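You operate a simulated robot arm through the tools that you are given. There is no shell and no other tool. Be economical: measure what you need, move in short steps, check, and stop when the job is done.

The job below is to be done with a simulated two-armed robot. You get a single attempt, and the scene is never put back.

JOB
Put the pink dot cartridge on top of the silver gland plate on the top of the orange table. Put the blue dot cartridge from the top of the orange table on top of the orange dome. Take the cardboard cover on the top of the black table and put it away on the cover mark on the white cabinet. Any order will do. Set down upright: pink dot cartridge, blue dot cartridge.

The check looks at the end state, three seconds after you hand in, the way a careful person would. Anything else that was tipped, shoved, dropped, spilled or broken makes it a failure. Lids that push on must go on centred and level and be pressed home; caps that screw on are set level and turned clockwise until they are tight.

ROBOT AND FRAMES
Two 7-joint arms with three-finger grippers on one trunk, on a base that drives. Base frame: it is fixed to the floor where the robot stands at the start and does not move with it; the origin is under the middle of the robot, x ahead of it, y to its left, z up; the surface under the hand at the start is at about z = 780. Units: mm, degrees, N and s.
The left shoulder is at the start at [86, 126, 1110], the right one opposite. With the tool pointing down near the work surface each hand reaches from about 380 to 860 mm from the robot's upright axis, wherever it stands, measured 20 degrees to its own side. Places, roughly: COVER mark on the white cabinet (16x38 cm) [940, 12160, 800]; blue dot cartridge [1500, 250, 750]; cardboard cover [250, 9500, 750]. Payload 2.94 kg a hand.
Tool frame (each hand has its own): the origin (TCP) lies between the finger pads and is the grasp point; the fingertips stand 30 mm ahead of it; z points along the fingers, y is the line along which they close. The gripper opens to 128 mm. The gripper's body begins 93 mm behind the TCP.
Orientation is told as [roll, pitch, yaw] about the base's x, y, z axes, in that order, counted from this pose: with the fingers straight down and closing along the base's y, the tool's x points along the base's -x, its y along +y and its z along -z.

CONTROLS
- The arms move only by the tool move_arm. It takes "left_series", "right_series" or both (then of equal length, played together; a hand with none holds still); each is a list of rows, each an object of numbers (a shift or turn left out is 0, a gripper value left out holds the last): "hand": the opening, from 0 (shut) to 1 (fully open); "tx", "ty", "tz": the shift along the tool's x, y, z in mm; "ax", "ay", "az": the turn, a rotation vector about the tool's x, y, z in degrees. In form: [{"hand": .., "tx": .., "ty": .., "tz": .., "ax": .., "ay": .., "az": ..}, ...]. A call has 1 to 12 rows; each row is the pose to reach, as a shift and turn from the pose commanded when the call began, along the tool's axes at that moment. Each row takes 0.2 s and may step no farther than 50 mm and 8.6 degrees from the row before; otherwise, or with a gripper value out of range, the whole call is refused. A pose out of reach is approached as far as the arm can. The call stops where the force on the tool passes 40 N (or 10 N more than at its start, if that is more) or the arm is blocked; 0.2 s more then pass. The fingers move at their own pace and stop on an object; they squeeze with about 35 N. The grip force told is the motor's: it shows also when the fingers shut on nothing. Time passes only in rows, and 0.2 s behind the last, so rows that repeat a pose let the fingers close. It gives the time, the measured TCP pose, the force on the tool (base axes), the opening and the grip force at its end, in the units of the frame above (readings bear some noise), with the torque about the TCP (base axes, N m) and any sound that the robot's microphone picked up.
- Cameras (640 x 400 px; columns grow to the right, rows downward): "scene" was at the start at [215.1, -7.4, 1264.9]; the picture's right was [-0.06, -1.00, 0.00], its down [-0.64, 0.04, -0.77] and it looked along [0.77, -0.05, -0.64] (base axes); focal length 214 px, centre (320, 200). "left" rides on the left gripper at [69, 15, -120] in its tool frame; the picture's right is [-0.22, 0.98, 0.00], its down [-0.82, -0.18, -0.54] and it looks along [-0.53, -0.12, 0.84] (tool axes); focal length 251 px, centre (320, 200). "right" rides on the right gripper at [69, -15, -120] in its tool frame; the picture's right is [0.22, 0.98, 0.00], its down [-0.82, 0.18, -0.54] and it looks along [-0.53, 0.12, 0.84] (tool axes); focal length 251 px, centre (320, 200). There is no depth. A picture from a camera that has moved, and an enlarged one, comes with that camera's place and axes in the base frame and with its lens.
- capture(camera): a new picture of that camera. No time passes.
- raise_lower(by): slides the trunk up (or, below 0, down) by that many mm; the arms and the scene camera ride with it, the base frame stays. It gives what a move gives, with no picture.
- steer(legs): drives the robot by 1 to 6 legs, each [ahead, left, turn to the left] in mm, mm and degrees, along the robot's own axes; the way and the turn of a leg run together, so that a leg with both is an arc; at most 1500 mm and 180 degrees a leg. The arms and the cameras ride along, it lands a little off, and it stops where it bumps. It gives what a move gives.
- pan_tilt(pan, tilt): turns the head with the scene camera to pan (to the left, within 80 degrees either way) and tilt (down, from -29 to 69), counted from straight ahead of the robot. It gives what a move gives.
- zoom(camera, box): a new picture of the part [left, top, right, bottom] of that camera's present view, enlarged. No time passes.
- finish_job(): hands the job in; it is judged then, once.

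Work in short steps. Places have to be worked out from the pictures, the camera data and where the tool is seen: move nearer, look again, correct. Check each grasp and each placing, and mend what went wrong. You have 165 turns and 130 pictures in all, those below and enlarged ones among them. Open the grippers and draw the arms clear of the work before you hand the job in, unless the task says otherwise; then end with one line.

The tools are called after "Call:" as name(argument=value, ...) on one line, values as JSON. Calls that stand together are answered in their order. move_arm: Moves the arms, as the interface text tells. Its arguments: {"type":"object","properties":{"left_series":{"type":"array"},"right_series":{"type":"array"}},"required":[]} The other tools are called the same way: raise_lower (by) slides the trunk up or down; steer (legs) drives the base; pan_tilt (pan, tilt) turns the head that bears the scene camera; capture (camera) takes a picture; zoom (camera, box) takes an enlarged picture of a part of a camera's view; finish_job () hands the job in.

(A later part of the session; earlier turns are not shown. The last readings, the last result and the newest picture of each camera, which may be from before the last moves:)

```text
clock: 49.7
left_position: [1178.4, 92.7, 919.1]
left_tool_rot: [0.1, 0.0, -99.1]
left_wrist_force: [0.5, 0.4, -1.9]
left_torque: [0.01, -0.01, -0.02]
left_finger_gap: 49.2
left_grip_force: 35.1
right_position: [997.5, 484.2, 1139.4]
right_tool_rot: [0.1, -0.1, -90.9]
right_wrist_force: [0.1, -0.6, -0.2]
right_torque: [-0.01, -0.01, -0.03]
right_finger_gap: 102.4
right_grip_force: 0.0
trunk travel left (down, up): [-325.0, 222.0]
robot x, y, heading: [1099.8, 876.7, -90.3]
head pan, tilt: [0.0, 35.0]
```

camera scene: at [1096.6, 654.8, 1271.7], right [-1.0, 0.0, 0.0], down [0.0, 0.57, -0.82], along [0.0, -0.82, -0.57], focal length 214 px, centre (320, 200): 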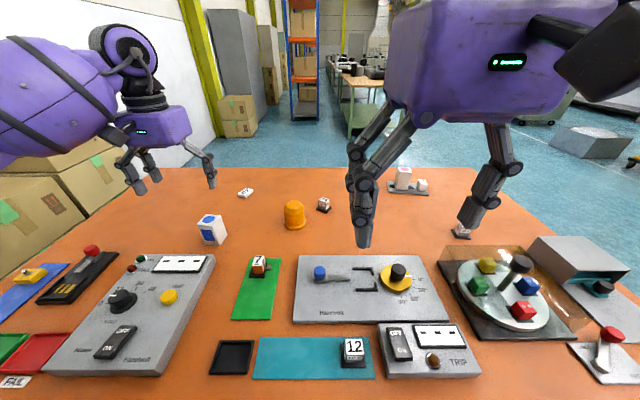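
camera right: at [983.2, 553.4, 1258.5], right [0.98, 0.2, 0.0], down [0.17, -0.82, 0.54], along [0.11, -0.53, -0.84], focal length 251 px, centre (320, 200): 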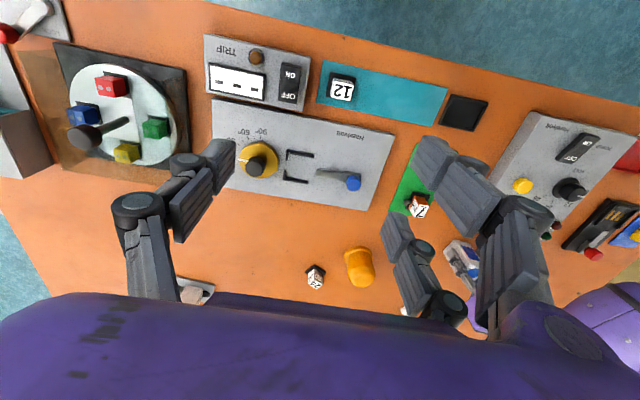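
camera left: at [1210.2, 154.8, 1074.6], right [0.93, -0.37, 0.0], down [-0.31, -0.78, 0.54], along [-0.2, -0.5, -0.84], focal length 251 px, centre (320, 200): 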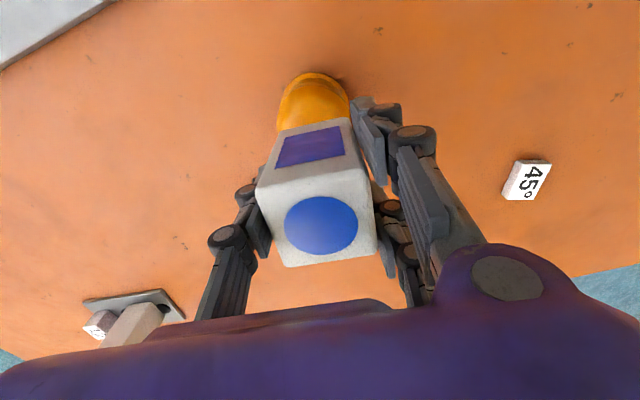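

No contact yet; continuing in 1 mm rows.

Call:
move_arm(left_series=[{"tz": 1}, {"tz": 2}, {"tz": 3}, {"tz": 4}, {"tz": 4}])

Call:
zoom(camera="scene", box=[260, 160, 330, 240])

```text
clock: 50.9
left_position: [1179.2, 92.5, 915.7]
left_tool_rot: [0.0, 0.1, -99.2]
left_wrist_force: [0.4, -0.2, -1.8]
left_torque: [-0.04, 0.02, -0.03]
left_finger_gap: 49.3
left_grip_force: 35.5
right_position: [996.5, 483.7, 1140.7]
right_tool_rot: [0.2, -0.1, -90.8]
right_wrist_force: [0.4, -0.3, -0.6]
right_torque: [0.02, 0.03, -0.02]
right_finger_gap: 102.6
right_grip_force: 0.0
trunk travel left (down, up): [-325.0, 222.0]
robot x, y, heading: [1096.9, 876.2, -90.2]
head pan, tilt: [0.0, 35.0]
```

```text
5.00 times, centred on (295, 200) of scene
camera zoom: at [1096.2, 655.4, 1271.8], right [-1.0, 0.0, 0.0], down [0.0, 0.57, -0.82], along [0.0, -0.82, -0.57], focal length 1072 px, centre (445, 200)
```

zoom: 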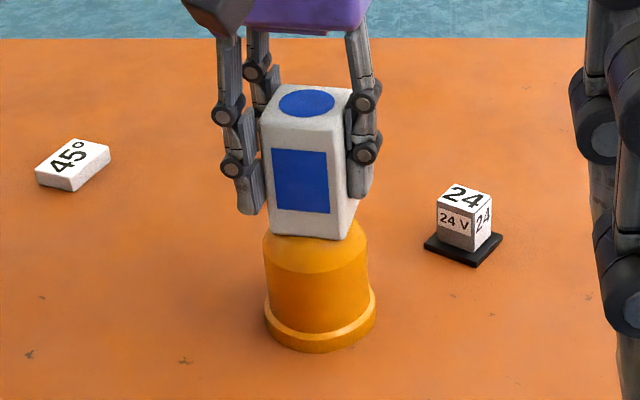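

Call:
move_arm(left_series=[{"tz": 1}, {"tz": 2}, {"tz": 3}, {"tz": 4}, {"tz": 4}])

```text
clock: 52.1
left_position: [1178.6, 93.0, 914.9]
left_tool_rot: [-0.1, -0.3, -99.0]
left_wrist_force: [0.9, -2.1, 17.9]
left_torque: [-0.02, -0.13, 0.0]
left_finger_gap: 49.2
left_grip_force: 34.7
right_position: [996.3, 486.2, 1140.3]
right_tool_rot: [0.2, -0.2, -90.9]
right_wrist_force: [0.2, 0.6, 0.5]
right_torque: [0.02, -0.01, -0.01]
right_finger_gap: 102.3
right_grip_force: 0.1
trunk travel left (down, up): [-325.0, 222.0]
robot x, y, heading: [1095.1, 874.3, -90.2]
head pan, tilt: [0.0, 35.0]
```

Contact at 18 N with centre of pressure within 5 mm of the cartridge centre. I ease off the excess and release, then lift straight up.

Call:
move_arm(left_series=[{"tz": -1.5}, {"tz": -2.5}, {"tz": -2.5}])

Call:
move_arm(left_series=[{"hand": 0.45}, {"hand": 0.6}, {"hand": 0.75}, {"hand": 0.75}, {"tz": -30}, {"tz": -75}, {"tz": -120}, {"tz": -160, "tx": 20}, {"tz": -190, "tx": 55}])

Call:
zoom(camera="scene", box=[260, 160, 330, 240])

Call:
capture(camera="left")

```text
clock: 52.9
left_position: [1178.2, 93.3, 915.6]
left_tool_rot: [0.1, -0.1, -99.2]
left_wrist_force: [0.1, -4.1, 11.0]
left_torque: [-0.28, 0.01, 0.02]
left_finger_gap: 49.4
left_grip_force: 35.1
right_position: [996.8, 483.5, 1140.7]
right_tool_rot: [0.1, -0.1, -90.9]
right_wrist_force: [-0.4, 0.1, -0.4]
right_torque: [0.0, 0.03, 0.0]
right_finger_gap: 102.5
right_grip_force: 0.1
trunk travel left (down, up): [-325.0, 222.0]
robot x, y, heading: [1101.0, 878.7, -90.1]
head pan, tilt: [0.0, 35.0]
```

```text
clock: 54.9
left_position: [1188.3, 148.1, 1106.3]
left_tool_rot: [0.0, -0.2, -99.1]
left_wrist_force: [0.4, -0.1, 1.5]
left_torque: [-0.04, 0.0, -0.01]
left_finger_gap: 96.3
left_grip_force: 0.0
right_position: [997.5, 485.3, 1140.0]
right_tool_rot: [0.1, -0.2, -90.8]
right_wrist_force: [0.5, -0.4, -0.3]
right_torque: [-0.05, 0.04, 0.01]
right_finger_gap: 102.2
right_grip_force: 0.0
trunk travel left (down, up): [-325.0, 222.0]
robot x, y, heading: [1098.0, 876.4, -90.1]
head pan, tilt: [0.0, 35.0]
```

```text
5.00 times, centred on (295, 200) of scene
camera zoom: at [1097.0, 656.9, 1272.0], right [-1.0, 0.0, 0.0], down [0.0, 0.57, -0.82], along [0.0, -0.82, -0.57], focal length 1072 px, centre (445, 200)
```

zoom: 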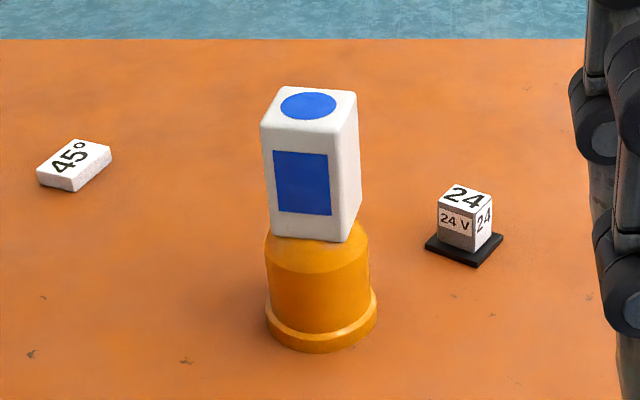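

```text
89 pictures are left
camera left: at [1214.5, 213.8, 1225.3], right [0.93, -0.37, 0.0], down [-0.31, -0.78, 0.54], along [-0.2, -0.5, -0.84], focal length 251 px, centre (320, 200)
```

left: 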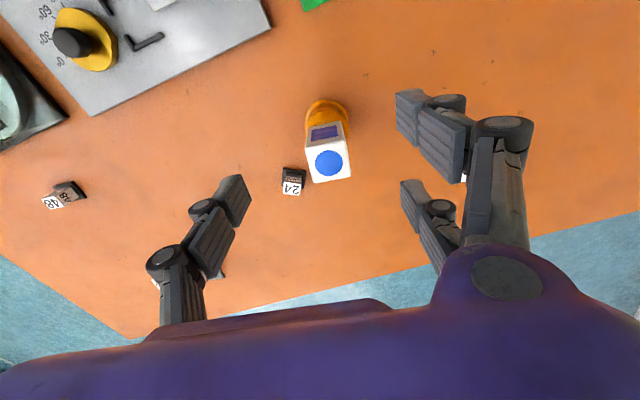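

Blue stands upright on the dome. I tuck the left hand back, back away from the table, turn around, and look toward +y for the way to the black table.

Call:
move_arm(left_series=[{"tx": 45, "ty": 0}, {"tx": 90}, {"tx": 135}, {"tx": 180, "ty": 20}, {"tx": 225, "ty": 40}, {"tx": 260, "ty": 60, "tz": -20}])

Call:
steer(legs=[[-500, 0, 0], [0, 0, 180]])

Call:
pan_tilt(pan=0, tilt=12)

Call:
capture(camera="scene")

```text
clock: 56.3
left_position: [1288.6, 396.9, 1124.0]
left_tool_rot: [0.1, 0.0, -99.1]
left_wrist_force: [-0.1, -0.6, 0.0]
left_torque: [-0.01, 0.02, 0.0]
left_finger_gap: 96.4
left_grip_force: 0.1
right_position: [996.9, 485.5, 1139.6]
right_tool_rot: [0.1, -0.2, -90.9]
right_wrist_force: [0.6, 0.4, -0.1]
right_torque: [-0.03, 0.01, -0.01]
right_finger_gap: 102.8
right_grip_force: 0.0
trunk travel left (down, up): [-325.0, 222.0]
robot x, y, heading: [1093.6, 875.1, -90.2]
head pan, tilt: [0.0, 35.0]
```

```text
clock: 66.6
left_position: [906.2, 1858.1, 1123.3]
left_tool_rot: [0.0, -0.1, 81.3]
left_wrist_force: [0.1, 0.4, 1.1]
left_torque: [0.02, -0.03, 0.01]
left_finger_gap: 96.1
left_grip_force: 0.2
right_position: [1198.0, 1769.6, 1140.1]
right_tool_rot: [0.1, -0.1, 89.5]
right_wrist_force: [0.1, 0.3, 0.3]
right_torque: [0.01, -0.01, -0.04]
right_finger_gap: 102.2
right_grip_force: 0.0
trunk travel left (down, up): [-325.0, 222.0]
robot x, y, heading: [1104.1, 1377.8, 90.3]
head pan, tilt: [0.0, 35.0]
```

```text
clock: 67.5
left_position: [906.2, 1859.7, 1123.7]
left_tool_rot: [0.1, -0.1, 81.3]
left_wrist_force: [0.5, 0.2, 0.2]
left_torque: [-0.01, -0.01, 0.02]
left_finger_gap: 96.1
left_grip_force: 0.0
right_position: [1197.1, 1770.6, 1139.9]
right_tool_rot: [0.1, -0.1, 89.5]
right_wrist_force: [-0.5, -0.1, 0.7]
right_torque: [-0.02, -0.02, 0.0]
right_finger_gap: 102.2
right_grip_force: 0.1
trunk travel left (down, up): [-325.0, 222.0]
robot x, y, heading: [1098.0, 1381.5, 90.2]
head pan, tilt: [0.0, 12.0]
```

```text
88 pictures are left
camera scene: at [1099.8, 1599.1, 1308.6], right [1.0, 0.0, 0.0], down [0.0, -0.21, -0.98], along [0.0, 0.98, -0.21], focal length 214 px, centre (320, 200)
```

scene: 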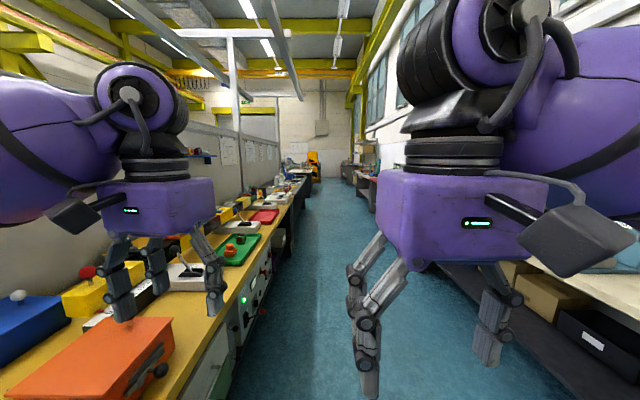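

There is a corridor along +y between the bench edge (x≈815) and shelves (x≈2100). I shift right to its middle and drive ahead in stages.

Call:
steer(legs=[[0, -330, 0], [1500, 0, 0], [1500, 0, 0]])

Call:
capture(camera="scene")

```text
clock: 84.9
left_position: [1236.1, 4851.4, 1124.5]
left_tool_rot: [0.1, -0.1, 80.7]
left_wrist_force: [-0.1, 0.1, 0.2]
left_torque: [0.0, 0.05, -0.01]
left_finger_gap: 96.0
left_grip_force: 0.0
right_position: [1526.4, 4760.4, 1140.5]
right_tool_rot: [0.1, -0.2, 88.9]
right_wrist_force: [0.0, -0.3, 0.2]
right_torque: [0.01, -0.01, -0.02]
right_finger_gap: 102.5
right_grip_force: 0.1
trunk travel left (down, up): [-325.0, 222.0]
robot x, y, heading: [1426.8, 4366.2, 89.5]
head pan, tilt: [0.0, 12.0]
```

```text
87 pictures are left
camera scene: at [1426.6, 4588.8, 1308.7], right [1.0, -0.01, 0.0], down [0.0, -0.21, -0.98], along [0.01, 0.98, -0.21], focal length 214 px, centre (320, 200)
```

scene: 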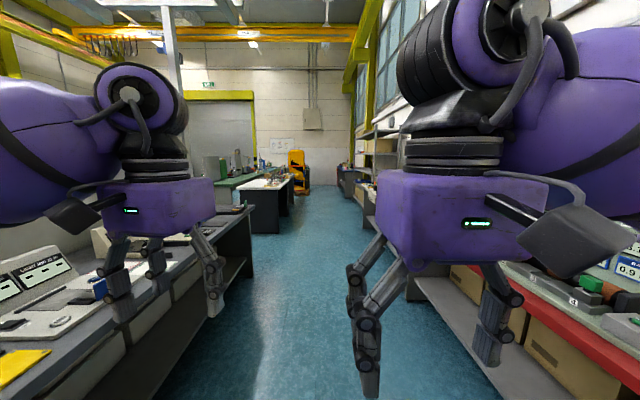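

Clear ahead. I enlarge the far end to spot the black table and white cabinet.

Call:
zoom(camera="scene", box=[190, 130, 390, 250])

```text
3.20 times, centred on (290, 190) of scene
camera zoom: at [1426.6, 4588.8, 1308.7], right [1.0, -0.01, 0.0], down [0.0, -0.21, -0.98], along [0.01, 0.98, -0.21], focal length 686 px, centre (416, 232)
```

zoom: 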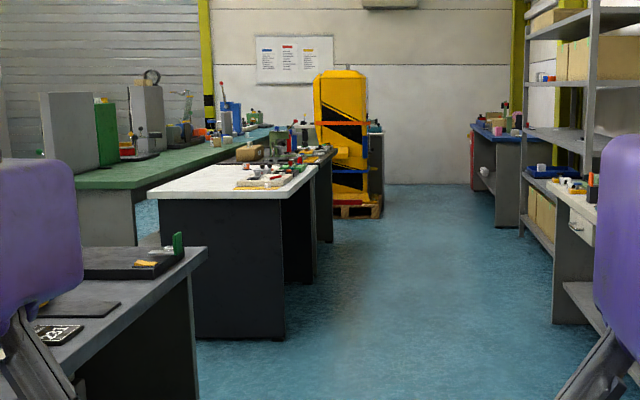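

The black table stands behind the white-topped one (right edge x≈740). I drive on to y≈9500 in the corridor and turn to face it.

Call:
steer(legs=[[1500, 0, 0], [1500, 0, 0], [1500, 0, 0], [630, 0, 0]])

Call:
pan_tilt(pan=45, tilt=30)

Call:
capture(camera="scene")

Call:
pan_tilt(pan=0, tilt=15)

Call:
capture(camera="scene")

```text
clock: 109.7
left_position: [1272.9, 10012.8, 1123.3]
left_tool_rot: [0.0, -0.1, 80.7]
left_wrist_force: [-0.6, 0.3, -0.4]
left_torque: [0.0, -0.01, 0.05]
left_finger_gap: 95.9
left_grip_force: 0.1
right_position: [1564.3, 9922.6, 1140.1]
right_tool_rot: [0.1, -0.1, 88.9]
right_wrist_force: [0.6, -0.2, 0.4]
right_torque: [-0.04, -0.01, 0.0]
right_finger_gap: 102.3
right_grip_force: 0.1
trunk travel left (down, up): [-325.0, 222.0]
robot x, y, heading: [1464.0, 9530.1, 89.4]
head pan, tilt: [0.0, 12.0]
```

```text
clock: 110.8
left_position: [1273.3, 10013.6, 1124.6]
left_tool_rot: [0.0, -0.1, 80.8]
left_wrist_force: [0.3, 0.9, 0.1]
left_torque: [-0.01, 0.0, -0.01]
left_finger_gap: 96.2
left_grip_force: 0.0
right_position: [1563.4, 9923.5, 1139.8]
right_tool_rot: [0.1, 0.0, 88.9]
right_wrist_force: [0.8, 0.0, -0.5]
right_torque: [0.01, 0.03, 0.0]
right_finger_gap: 102.6
right_grip_force: 0.1
trunk travel left (down, up): [-325.0, 222.0]
robot x, y, heading: [1461.6, 9532.9, 89.8]
head pan, tilt: [45.0, 30.0]
```

```text
85 pictures are left
camera scene: at [1400.5, 9722.7, 1279.6], right [0.71, 0.7, 0.0], down [0.35, -0.36, -0.87], along [-0.61, 0.62, -0.5], focal length 214 px, centre (320, 200)
```

scene: 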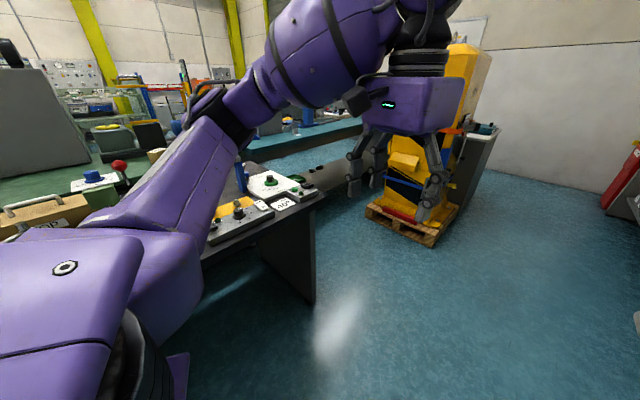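

```text
clock: 111.9
left_position: [1273.5, 10012.5, 1124.5]
left_tool_rot: [0.0, -0.1, 80.7]
left_wrist_force: [0.2, 0.3, 0.7]
left_torque: [-0.02, 0.0, -0.02]
left_finger_gap: 96.2
left_grip_force: 0.1
right_position: [1564.5, 9922.3, 1139.8]
right_tool_rot: [0.1, -0.1, 88.9]
right_wrist_force: [0.9, 0.9, -0.4]
right_torque: [0.01, 0.01, 0.03]
right_finger_gap: 102.6
right_grip_force: 0.0
trunk travel left (down, up): [-325.0, 222.0]
robot x, y, heading: [1463.7, 9529.0, 89.5]
head pan, tilt: [0.0, 15.0]
```

```text
84 pictures are left
camera scene: at [1464.5, 9751.6, 1303.8], right [1.0, 0.0, 0.0], down [0.0, -0.26, -0.97], along [0.0, 0.97, -0.26], focal length 214 px, centre (320, 200)
```

scene: 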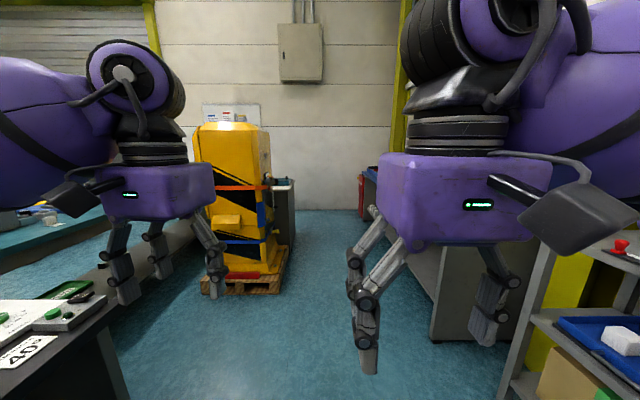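

Now turn left to face the black table.

Call:
steer(legs=[[0, 0, 90]])

Call:
pan_tilt(pan=0, tilt=30)

Call:
capture(camera="scene")

```text
clock: 116.2
left_position: [980.5, 9340.5, 1124.0]
left_tool_rot: [0.0, -0.1, 170.7]
left_wrist_force: [0.3, 0.5, -0.1]
left_torque: [-0.01, -0.02, -0.01]
left_finger_gap: 96.1
left_grip_force: 0.0
right_position: [1072.5, 9631.2, 1139.4]
right_tool_rot: [0.1, -0.1, 179.0]
right_wrist_force: [0.2, 0.2, 0.2]
right_torque: [-0.01, 0.02, 0.0]
right_finger_gap: 102.5
right_grip_force: 0.0
trunk travel left (down, up): [-325.0, 222.0]
robot x, y, heading: [1467.4, 9526.7, 179.5]
head pan, tilt: [0.0, 15.0]
```

```text
clock: 116.9
left_position: [979.8, 9341.6, 1124.0]
left_tool_rot: [0.0, -0.1, 170.7]
left_wrist_force: [-0.5, 0.2, -0.4]
left_torque: [0.0, 0.05, 0.0]
left_finger_gap: 96.1
left_grip_force: 0.1
right_position: [1072.3, 9633.1, 1139.4]
right_tool_rot: [0.1, -0.1, 178.9]
right_wrist_force: [0.8, 0.7, 1.1]
right_torque: [-0.01, 0.02, -0.02]
right_finger_gap: 102.6
right_grip_force: 0.1
trunk travel left (down, up): [-325.0, 222.0]
robot x, y, heading: [1467.0, 9530.1, 179.4]
head pan, tilt: [0.0, 30.0]
```

```text
83 pictures are left
camera scene: at [1242.9, 9529.8, 1279.7], right [0.01, 1.0, 0.0], down [0.5, 0.0, -0.87], along [-0.87, 0.01, -0.5], focal length 214 px, centre (320, 200)
```

scene: 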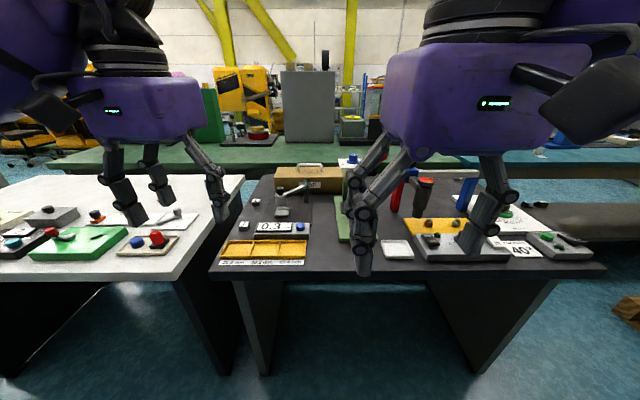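

A cardboard cover with handles is at the back of the black table. I zoom.

Call:
zoom(camera="scene", box=[230, 150, 390, 250])

```text
4.00 times, centred on (310, 200) of scene
camera zoom: at [1242.9, 9529.8, 1279.7], right [0.01, 1.0, 0.0], down [0.5, 0.0, -0.87], along [-0.87, 0.01, -0.5], focal length 858 px, centre (360, 200)
```

zoom: 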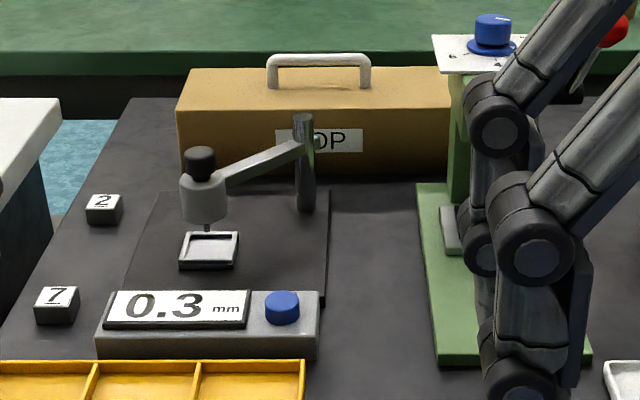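

The cover has a bracket handle on top, running along y at about (230, 9485). I raise the trunk for clearance and drive in to the table, offset so the right hand gets the handle.

Call:
raise_lower(by=120)

Call:
steer(legs=[[0, 190, 0], [380, 0, 0]])

Call:
capture(camera="scene")

```text
clock: 118.4
left_position: [981.2, 9342.1, 1242.8]
left_tool_rot: [-0.1, -0.1, 170.6]
left_wrist_force: [-0.2, 0.0, -0.2]
left_torque: [-0.02, -0.03, 0.01]
left_finger_gap: 95.8
left_grip_force: 0.0
right_position: [1071.7, 9630.6, 1258.7]
right_tool_rot: [0.1, -0.1, 178.9]
right_wrist_force: [-1.0, -0.9, -0.3]
right_torque: [0.01, -0.02, -0.02]
right_finger_gap: 102.6
right_grip_force: 0.0
trunk travel left (down, up): [-445.0, 102.0]
robot x, y, heading: [1460.2, 9530.7, 179.8]
head pan, tilt: [0.0, 30.0]
```

```text
clock: 122.7
left_position: [599.5, 9152.2, 1244.6]
left_tool_rot: [0.0, -0.1, 170.8]
left_wrist_force: [0.5, -0.2, -0.8]
left_torque: [-0.01, -0.02, 0.0]
left_finger_gap: 95.9
left_grip_force: 0.0
right_position: [690.7, 9443.6, 1260.6]
right_tool_rot: [0.1, -0.2, 179.0]
right_wrist_force: [0.3, -0.2, 0.5]
right_torque: [-0.02, 0.01, 0.02]
right_finger_gap: 102.3
right_grip_force: 0.1
trunk travel left (down, up): [-445.0, 102.0]
robot x, y, heading: [1080.8, 9342.9, 179.7]
head pan, tilt: [0.0, 30.0]
```

```text
81 pictures are left
camera scene: at [898.0, 9341.1, 1404.8], right [0.01, 1.0, 0.0], down [0.5, 0.0, -0.87], along [-0.87, 0.0, -0.5], focal length 214 px, centre (320, 200)
```

scene: 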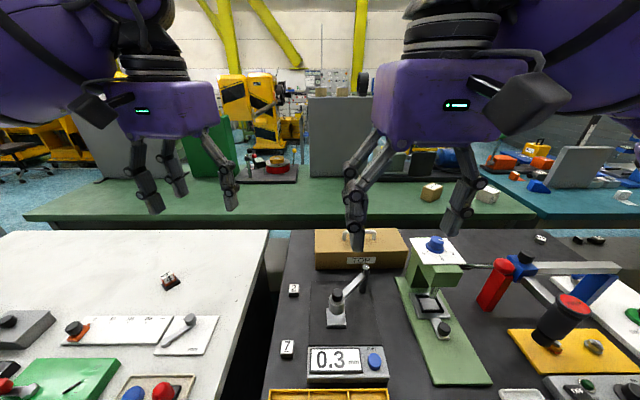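

I zoom onto the cover and handle.

Call:
zoom(camera="scene", box=[290, 215, 450, 315])

Call:
capture(camera="right")

```text
4.00 times, centred on (370, 265) of scene
camera zoom: at [898.0, 9341.1, 1404.8], right [0.01, 1.0, 0.0], down [0.5, 0.0, -0.87], along [-0.87, 0.0, -0.5], focal length 858 px, centre (120, -60)
```

zoom: 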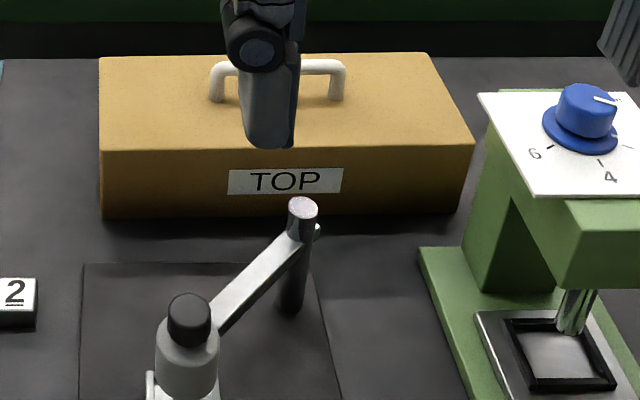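

```text
79 pictures are left
camera right: at [760.2, 9456.7, 1378.7], right [0.2, -0.98, 0.0], down [-0.82, -0.16, 0.54], along [-0.53, -0.11, -0.84], focal length 251 px, centre (320, 200)
```

right: 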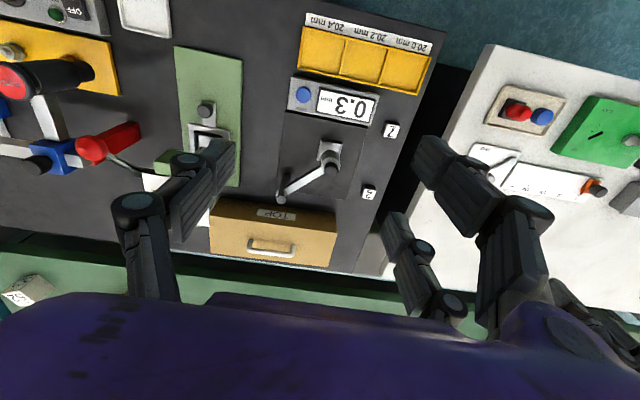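

Call:
zoom(camera="right", box=[195, 190, 355, 290])

```text
4.00 times, centred on (275, 240) of right
camera zoom: at [760.2, 9456.7, 1378.7], right [0.2, -0.98, 0.0], down [-0.82, -0.16, 0.54], along [-0.53, -0.11, -0.84], focal length 1006 px, centre (500, 40)
```

zoom: 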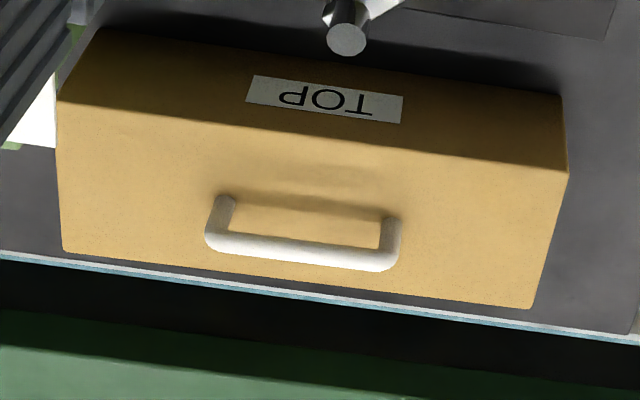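

Estimates: handle near (300±40, 9482, 900–940). I bring the right hand closer (still high) for a better fix.

Call:
move_arm(right_series=[{"tx": -40, "ty": -2, "tz": 18}, {"tx": -80, "ty": -4, "tz": 36}, {"tx": -120, "ty": -6, "tz": 54}, {"tx": -160, "ty": -8, "tz": 72}, {"tx": -200, "ty": -10, "tz": 90}, {"tx": -240, "ty": -13, "tz": 110}, {"tx": -270, "ty": -16, "tz": 130}, {"tx": -270, "ty": -16, "tz": 130}])

Call:
capture(camera="right")

Call:
zoom(camera="scene", box=[290, 215, 450, 315])

```text
clock: 124.5
left_position: [599.4, 9152.4, 1244.2]
left_tool_rot: [0.1, -0.1, 170.7]
left_wrist_force: [0.1, -0.6, -0.3]
left_torque: [-0.03, 0.02, -0.03]
left_finger_gap: 96.1
left_grip_force: 0.0
right_position: [419.7, 9463.1, 1131.1]
right_tool_rot: [0.1, -0.1, 179.0]
right_wrist_force: [0.2, 0.0, 0.2]
right_torque: [0.01, 0.05, -0.01]
right_finger_gap: 102.4
right_grip_force: 0.0
trunk travel left (down, up): [-445.0, 102.0]
robot x, y, heading: [1082.9, 9342.4, 179.8]
head pan, tilt: [0.0, 30.0]
```

```text
77 pictures are left
camera right: at [489.9, 9476.4, 1249.7], right [0.2, -0.98, 0.0], down [-0.82, -0.17, 0.54], along [-0.53, -0.11, -0.84], focal length 251 px, centre (320, 200)
```

right: 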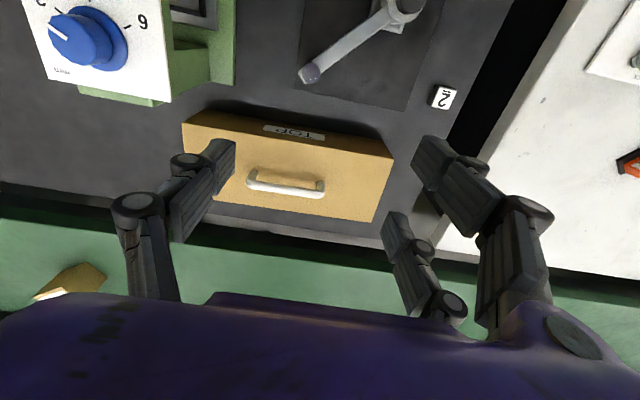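

```text
4.00 times, centred on (370, 265) of scene
camera zoom: at [898.2, 9341.1, 1404.8], right [0.01, 1.0, 0.0], down [0.5, 0.0, -0.87], along [-0.87, 0.0, -0.5], focal length 858 px, centre (120, -60)
```

zoom: 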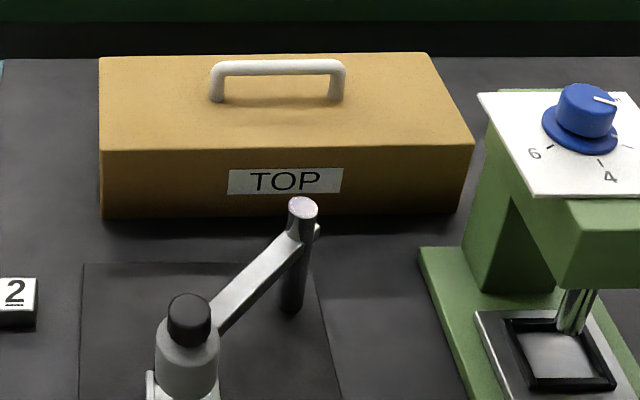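

Handle bar centre triangulates to (297, 9486, 926), along y. I turn the right hand 90° so the fingers straddle it along x, moving over at the same time.

Call:
move_arm(right_series=[{"az": 8.1}, {"az": 16.2}, {"az": 24.3}, {"az": 32.4}, {"az": 40.5}, {"az": 48.6}, {"az": 56.7}, {"az": 64.8}, {"az": 72.9}, {"az": 81}, {"az": 88}, {"az": 88}])

Call:
capture(camera="right")

```text
clock: 127.1
left_position: [598.6, 9153.2, 1244.3]
left_tool_rot: [0.1, -0.1, 170.8]
left_wrist_force: [0.5, -0.6, -0.5]
left_torque: [-0.01, -0.03, 0.0]
left_finger_gap: 96.0
left_grip_force: 0.1
right_position: [419.5, 9464.0, 1130.4]
right_tool_rot: [0.2, 0.1, 90.9]
right_wrist_force: [0.3, 0.3, 0.6]
right_torque: [0.01, -0.02, -0.01]
right_finger_gap: 102.2
right_grip_force: 0.0
trunk travel left (down, up): [-445.0, 102.0]
robot x, y, heading: [1083.2, 9343.2, 179.6]
head pan, tilt: [0.0, 30.0]
```

```text
75 pictures are left
camera right: at [436.7, 9394.6, 1249.6], right [-0.97, -0.23, 0.0], down [-0.19, 0.82, 0.54], along [-0.13, 0.52, -0.84], focal length 251 px, centre (320, 200)
```

right: 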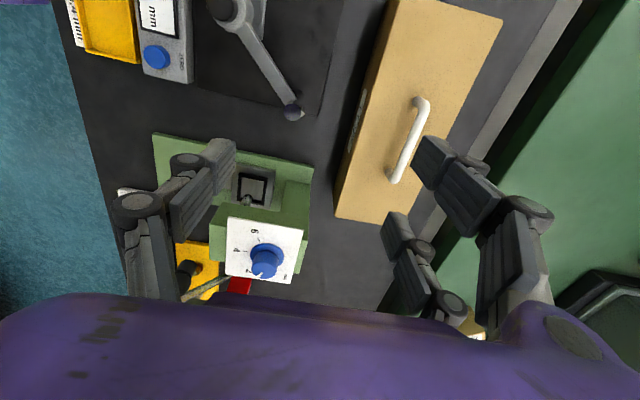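

Rotation worked. I move above the handle, then check alignment.

Call:
move_arm(right_series=[{"tx": -5, "ty": 31, "tz": 30}, {"tx": -10, "ty": 62, "tz": 60}, {"tx": -16, "ty": 92, "tz": 90}, {"tx": -21, "ty": 122, "tz": 125}, {"tx": -21, "ty": 122, "tz": 125}])

Call:
zoom(camera="right", box=[220, 30, 420, 220])

Call:
zoom(camera="scene", box=[290, 195, 450, 295])

```text
clock: 128.3
left_position: [599.8, 9151.7, 1244.4]
left_tool_rot: [0.0, 0.0, 170.9]
left_wrist_force: [-0.1, 0.2, 0.6]
left_torque: [0.02, 0.04, 0.01]
left_finger_gap: 96.0
left_grip_force: 0.1
right_position: [295.7, 9482.1, 1005.6]
right_tool_rot: [0.3, 0.1, 91.0]
right_wrist_force: [0.6, 0.5, -1.0]
right_torque: [-0.03, 0.0, 0.0]
right_finger_gap: 102.3
right_grip_force: 0.0
trunk travel left (down, up): [-445.0, 102.0]
robot x, y, heading: [1080.7, 9344.9, 179.4]
head pan, tilt: [0.0, 30.0]
```

```text
2.11 times, centred on (320, 125) of right
camera zoom: at [313.7, 9413.6, 1124.8], right [-0.97, -0.23, 0.01], down [-0.19, 0.82, 0.54], along [-0.13, 0.52, -0.84], focal length 529 px, centre (320, 358)
```

zoom: 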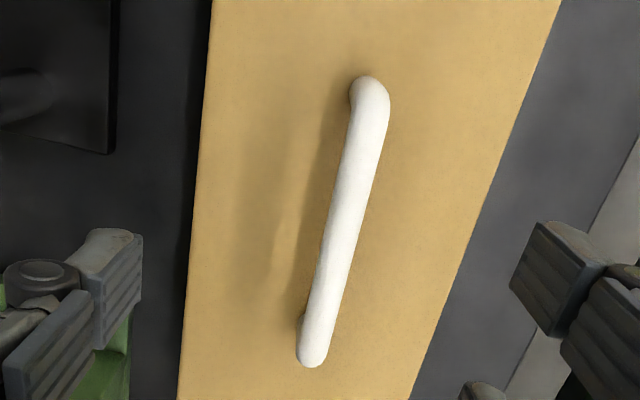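

```text
4.00 times, centred on (370, 245) of scene
camera zoom: at [898.7, 9341.9, 1404.9], right [0.01, 1.0, 0.0], down [0.5, 0.0, -0.87], along [-0.87, 0.0, -0.5], focal length 858 px, centre (120, 20)
```

zoom: 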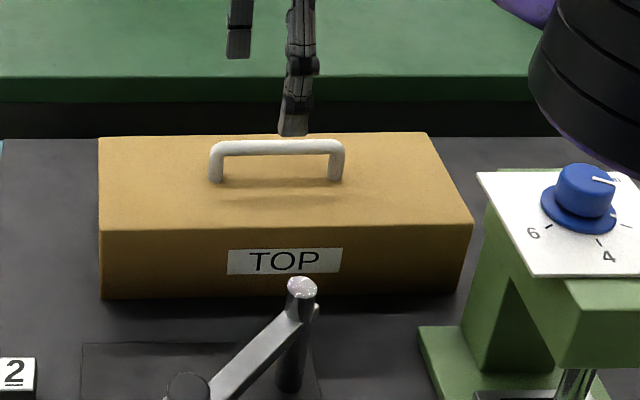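

Bar centre (289,9482), yaw ≈ 92.7°. I shift 6 mm, descend to z≈931 and close gently on the bar.

Call:
move_arm(right_series=[{"ty": 6, "tz": 20, "az": -1.7}, {"ty": 6, "tz": 45, "az": -1.7}, {"ty": 6, "tz": 65, "az": -1.7}, {"ty": 6, "tz": 74, "az": -1.7}, {"ty": 6, "tz": 74, "az": -1.7}])

Call:
zoom(camera="right", box=[180, 30, 460, 230])

Call:
zoom(camera="scene", box=[310, 205, 410, 285])

```text
clock: 129.5
left_position: [599.0, 9151.7, 1246.6]
left_tool_rot: [0.0, -0.2, 170.7]
left_wrist_force: [0.6, 0.5, 0.2]
left_torque: [-0.01, 0.0, -0.03]
left_finger_gap: 96.3
left_grip_force: 0.0
right_position: [291.6, 9482.1, 930.5]
right_tool_rot: [0.2, 0.1, 92.6]
right_wrist_force: [0.1, -0.7, -0.8]
right_torque: [0.0, -0.01, 0.01]
right_finger_gap: 102.5
right_grip_force: 0.1
trunk travel left (down, up): [-445.0, 102.0]
robot x, y, heading: [1081.8, 9340.8, 179.7]
head pan, tilt: [0.0, 30.0]
```

```text
2.00 times, centred on (320, 130) of right
camera zoom: at [310.7, 9414.0, 1050.6], right [-0.97, -0.26, 0.0], down [-0.22, 0.81, 0.54], along [-0.14, 0.52, -0.84], focal length 503 px, centre (320, 340)
```

zoom: 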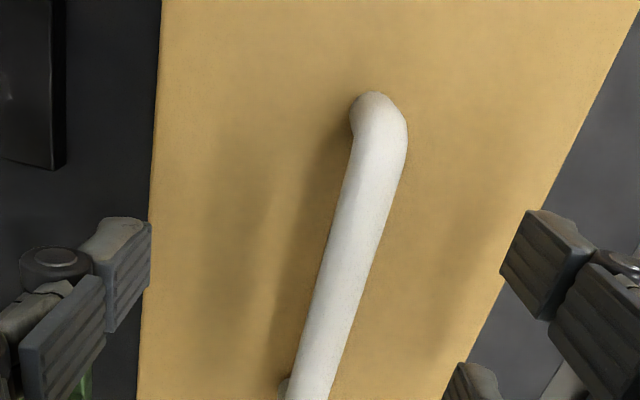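

```text
5.00 times, centred on (360, 245) of scene
camera zoom: at [897.6, 9341.2, 1404.7], right [0.01, 1.0, 0.0], down [0.5, 0.0, -0.87], along [-0.87, 0.0, -0.5], focal length 1072 px, centre (120, -25)
```

zoom: 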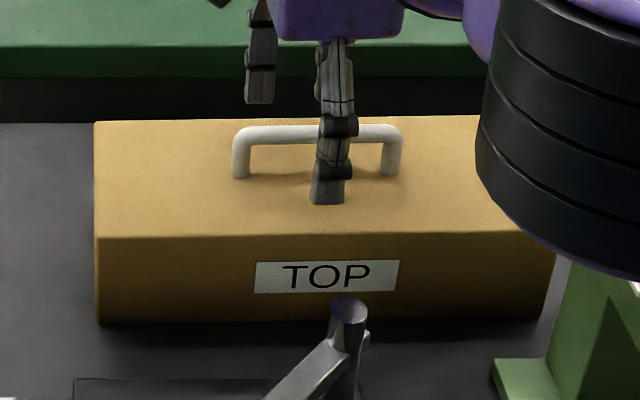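

Fingers straddle the bar with clearance all around. Closing.

Call:
move_arm(right_series=[{"hand": 0.4}, {"hand": 0.2}, {"hand": 0.0}, {"hand": 0.0}, {"hand": 0.0}, {"hand": 0.0}])

Call:
capture(camera="scene")

Call:
zoom(camera="right", box=[180, 30, 460, 230])

```text
clock: 130.9
left_position: [599.3, 9153.1, 1245.1]
left_tool_rot: [0.0, 0.0, 170.8]
left_wrist_force: [-0.5, -0.3, 0.2]
left_torque: [0.0, 0.0, -0.03]
left_finger_gap: 96.0
left_grip_force: 0.0
right_position: [290.7, 9482.1, 931.9]
right_tool_rot: [0.3, 0.1, 92.8]
right_wrist_force: [0.4, -0.4, 0.8]
right_torque: [-0.04, 0.0, -0.17]
right_finger_gap: 12.9
right_grip_force: 34.8
trunk travel left (down, up): [-445.0, 102.0]
robot x, y, heading: [1083.6, 9347.9, 179.6]
head pan, tilt: [0.0, 30.0]
```

```text
70 pictures are left
camera scene: at [897.6, 9341.0, 1404.7], right [0.01, 1.0, 0.0], down [0.5, 0.0, -0.87], along [-0.87, 0.0, -0.5], focal length 214 px, centre (320, 200)
```

scene: 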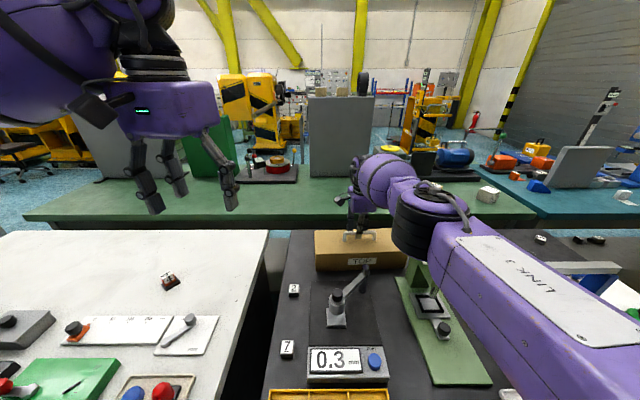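

```text
2.00 times, centred on (320, 130) of right
camera zoom: at [310.6, 9413.9, 1050.9], right [-0.97, -0.26, 0.0], down [-0.22, 0.81, 0.54], along [-0.14, 0.52, -0.84], focal length 503 px, centre (320, 340)
```

zoom: 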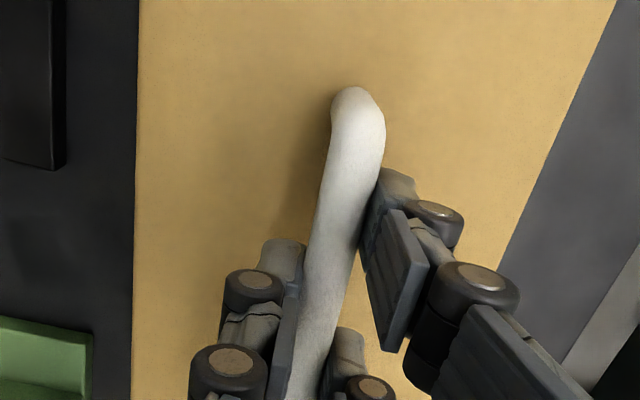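

Firm grip (12.9 mm). I lift slowly 60 mm and check.

Call:
move_arm(right_series=[{"tz": -8}, {"tz": -20}, {"tz": -35}, {"tz": -55}, {"tz": -80}, {"tz": -80}])

Call:
capture(camera="scene")

```text
clock: 132.3
left_position: [599.5, 9151.9, 1243.9]
left_tool_rot: [0.0, 0.0, 170.8]
left_wrist_force: [-0.1, -0.2, -0.2]
left_torque: [-0.03, 0.01, 0.04]
left_finger_gap: 96.1
left_grip_force: 0.2
right_position: [291.5, 9482.1, 1012.0]
right_tool_rot: [0.1, 0.2, 92.8]
right_wrist_force: [0.0, -0.3, -1.7]
right_torque: [-0.04, -0.04, -0.03]
right_finger_gap: 12.5
right_grip_force: 35.2
trunk travel left (down, up): [-445.0, 102.0]
robot x, y, heading: [1081.9, 9340.2, 179.7]
head pan, tilt: [0.0, 30.0]
```

```text
68 pictures are left
camera scene: at [896.9, 9341.1, 1404.6], right [0.01, 1.0, 0.0], down [0.5, 0.0, -0.87], along [-0.87, 0.0, -0.5], focal length 214 px, centre (320, 200)
```

scene: 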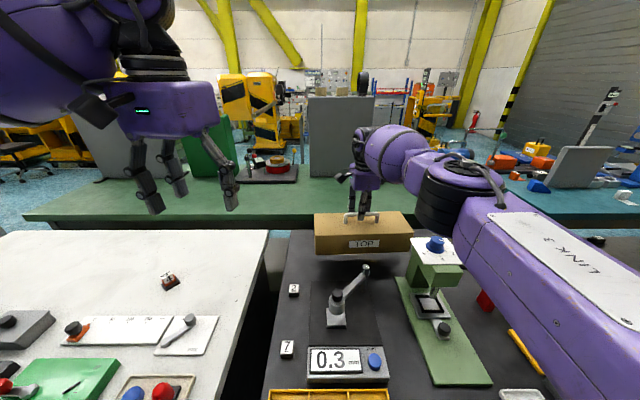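

Lifts cleanly (≈2 N). I raise further, then draw it toward the robot.

Call:
move_arm(right_series=[{"tz": -40}, {"tz": -80}, {"tz": -120}, {"tz": -140}, {"tz": -150, "ty": -35}, {"tz": -150, "ty": -80}, {"tz": -150, "ty": -125}, {"tz": -150, "ty": -170}, {"tz": -150, "ty": -215}, {"tz": -150, "ty": -240}])

Call:
capture(camera="scene")

```text
clock: 134.5
left_position: [598.8, 9151.2, 1244.7]
left_tool_rot: [0.0, -0.1, 170.8]
left_wrist_force: [0.0, -0.5, 0.2]
left_torque: [-0.03, -0.01, 0.02]
left_finger_gap: 95.9
left_grip_force: 0.1
right_position: [313.1, 9478.7, 1195.5]
right_tool_rot: [0.0, 0.1, 92.7]
right_wrist_force: [0.1, -0.6, -1.8]
right_torque: [-0.02, -0.02, -0.02]
right_finger_gap: 12.4
right_grip_force: 35.1
right hand out of reach, approached as far as the arm can: row 3, 4, 5, 6, 7, 8, 9, 10
trunk travel left (down, up): [-445.0, 102.0]
robot x, y, heading: [1079.4, 9341.6, 179.9]
head pan, tilt: [0.0, 30.0]
```

```text
67 pictures are left
camera scene: at [897.5, 9341.0, 1404.7], right [0.01, 1.0, 0.0], down [0.5, 0.0, -0.87], along [-0.87, 0.0, -0.5], focal length 214 px, centre (320, 200)
```

scene: 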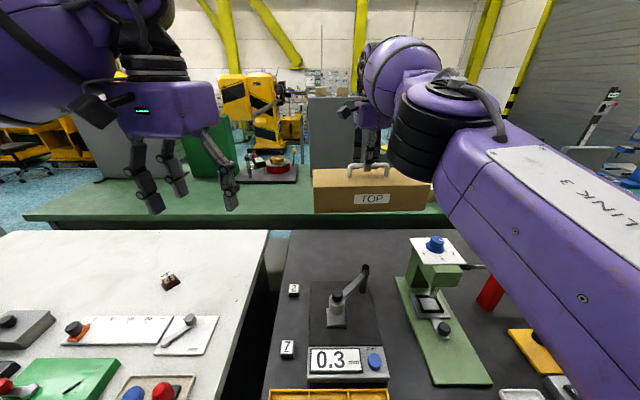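

The cover is at z≈1195 (bottom ≈1070), clear of everything; the arm's retract is at a reach limit, so I simply back the base out.

Call:
steer(legs=[[-430, 0, 0]])

Call:
capture(camera="scene")

```text
clock: 137.2
left_position: [1029.6, 9148.3, 1243.9]
left_tool_rot: [0.0, 0.0, 171.1]
left_wrist_force: [-0.1, 0.2, -0.1]
left_torque: [0.0, 0.01, -0.01]
left_finger_gap: 95.7
left_grip_force: 0.1
right_position: [742.4, 9474.8, 1195.6]
right_tool_rot: [0.0, 0.1, 93.1]
right_wrist_force: [0.0, -0.4, -1.1]
right_torque: [0.01, -0.01, 0.02]
right_finger_gap: 12.9
right_grip_force: 35.6
trunk travel left (down, up): [-445.0, 102.0]
robot x, y, heading: [1514.2, 9341.1, -179.9]
head pan, tilt: [0.0, 30.0]
```

```text
66 pictures are left
camera scene: at [1327.2, 9339.1, 1404.6], right [0.0, 1.0, 0.0], down [0.5, 0.0, -0.87], along [-0.87, 0.0, -0.5], focal length 214 px, centre (320, 200)
```

scene: 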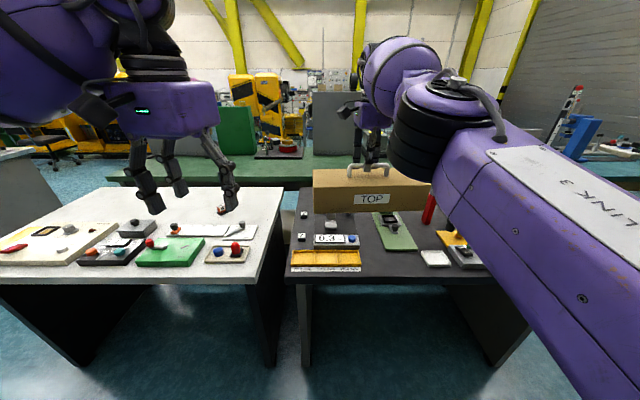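

I try bringing the cover closer to the body now, lower and nearer.

Call:
move_arm(right_series=[{"tz": 0}, {"tz": 15, "ty": -20}, {"tz": 30, "ty": -40}])

```text
clock: 138.0
left_position: [1030.5, 9148.6, 1244.7]
left_tool_rot: [0.0, -0.1, 171.1]
left_wrist_force: [0.0, -0.1, 0.0]
left_torque: [0.01, 0.0, 0.05]
left_finger_gap: 96.1
left_grip_force: 0.1
right_position: [739.9, 9473.5, 1178.6]
right_tool_rot: [-0.1, 0.1, 93.0]
right_wrist_force: [0.3, -0.5, -0.6]
right_torque: [0.0, -0.02, 0.0]
right_finger_gap: 12.4
right_grip_force: 35.0
right hand out of reach, approached as far as the arm can: row 2, 3
trunk travel left (down, up): [-445.0, 102.0]
robot x, y, heading: [1512.0, 9342.6, -180.0]
head pan, tilt: [0.0, 30.0]
```

The hand stays extended with this wrist turn, which is fine: the same relative pose works for placing. I turn to face +y and look for the white cabinet.

Call:
steer(legs=[[0, 0, -90]])

Call:
pan_tilt(pan=15, tilt=18)

Call:
capture(camera="scene")

```text
clock: 142.2
left_position: [1319.6, 9823.0, 1244.0]
left_tool_rot: [-0.1, -0.1, 81.1]
left_wrist_force: [0.7, 0.7, 0.4]
left_torque: [0.0, 0.0, 0.02]
left_finger_gap: 96.0
left_grip_force: 0.0
right_position: [1643.1, 10112.5, 1179.6]
right_tool_rot: [-0.1, 0.1, 3.0]
right_wrist_force: [0.4, 0.2, -0.9]
right_torque: [-0.01, -0.02, -0.02]
right_finger_gap: 12.7
right_grip_force: 35.0
trunk travel left (down, up): [-445.0, 102.0]
robot x, y, heading: [1512.0, 9340.6, 90.1]
head pan, tilt: [0.0, 30.0]
```

```text
clock: 143.0
left_position: [1318.8, 9822.6, 1244.4]
left_tool_rot: [0.1, -0.1, 81.0]
left_wrist_force: [-0.1, -0.9, -0.3]
left_torque: [0.0, -0.03, -0.01]
left_finger_gap: 95.8
left_grip_force: 0.0
right_position: [1641.6, 10113.1, 1179.2]
right_tool_rot: [-0.1, 0.1, 3.1]
right_wrist_force: [0.2, -0.3, -1.4]
right_torque: [0.02, 0.02, 0.01]
right_finger_gap: 12.7
right_grip_force: 34.8
trunk travel left (down, up): [-445.0, 102.0]
robot x, y, heading: [1510.4, 9340.7, 90.1]
head pan, tilt: [15.0, 18.0]
```

```text
65 pictures are left
camera scene: at [1487.5, 9522.7, 1423.9], right [0.97, 0.26, 0.0], down [0.08, -0.3, -0.95], along [-0.25, 0.92, -0.31], focal length 214 px, centre (320, 200)
```

scene: 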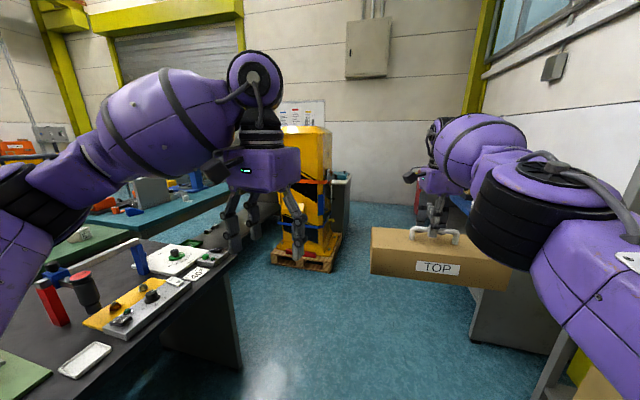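

The white cabinet is the one behind the yellow crate; I'll reach it from its +x side facing −x. I drive up the corridor to beside it, then turn left.

Call:
steer(legs=[[0, -110, 0], [1340, 0, 0], [1340, 0, 0]])

Call:
pan_tilt(pan=60, tilt=28)

Call:
capture(camera="scene")

```text
clock: 157.2
left_position: [1435.2, 12511.3, 1244.8]
left_tool_rot: [-0.1, -0.2, 80.7]
left_wrist_force: [0.0, -0.9, 0.6]
left_torque: [-0.01, -0.01, 0.01]
left_finger_gap: 96.1
left_grip_force: 0.0
right_position: [1762.5, 12799.5, 1180.0]
right_tool_rot: [0.1, 0.1, 2.6]
right_wrist_force: [0.4, 0.3, -1.7]
right_torque: [-0.03, 0.0, -0.01]
right_finger_gap: 12.9
right_grip_force: 35.2
trunk travel left (down, up): [-445.0, 102.0]
robot x, y, heading: [1623.8, 12031.2, 89.5]
head pan, tilt: [15.0, 18.0]
```

```text
clock: 158.4
left_position: [1435.6, 12512.2, 1244.0]
left_tool_rot: [0.0, -0.1, 80.7]
left_wrist_force: [-0.6, 0.3, -0.5]
left_torque: [0.01, 0.03, -0.01]
left_finger_gap: 96.0
left_grip_force: 0.1
right_position: [1762.2, 12799.1, 1180.1]
right_tool_rot: [-0.1, 0.2, 2.6]
right_wrist_force: [-1.2, -0.3, -1.5]
right_torque: [0.03, 0.0, 0.01]
right_finger_gap: 13.0
right_grip_force: 34.7
trunk travel left (down, up): [-445.0, 102.0]
robot x, y, heading: [1622.9, 12030.3, 89.5]
head pan, tilt: [60.0, 28.0]
```

```text
64 pictures are left
camera scene: at [1546.3, 12166.6, 1407.9], right [0.51, 0.86, 0.0], down [0.4, -0.24, -0.88], along [-0.76, 0.45, -0.47], focal length 214 px, centre (320, 200)
```

scene: 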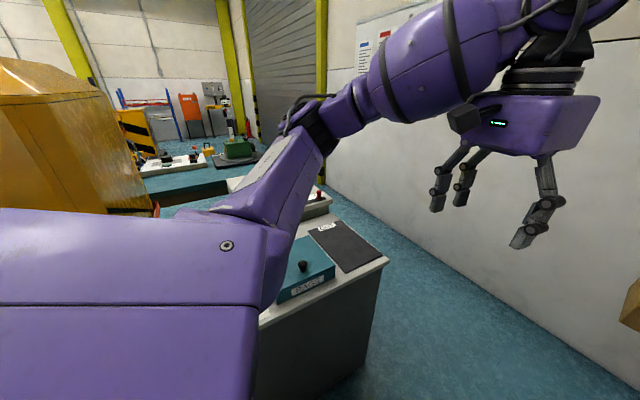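

I zoom on the dark mat with a label to see whether it's the COVER mark.

Call:
zoom(camera="scene", box=[260, 180, 420, 300])

```text
3.33 times, centred on (340, 240) of scene
camera zoom: at [1546.3, 12166.6, 1407.9], right [0.51, 0.86, 0.0], down [0.4, -0.24, -0.88], along [-0.76, 0.45, -0.47], focal length 715 px, centre (253, 67)
```

zoom: 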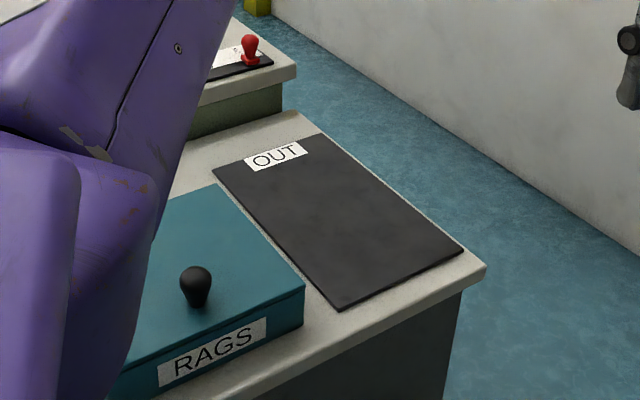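

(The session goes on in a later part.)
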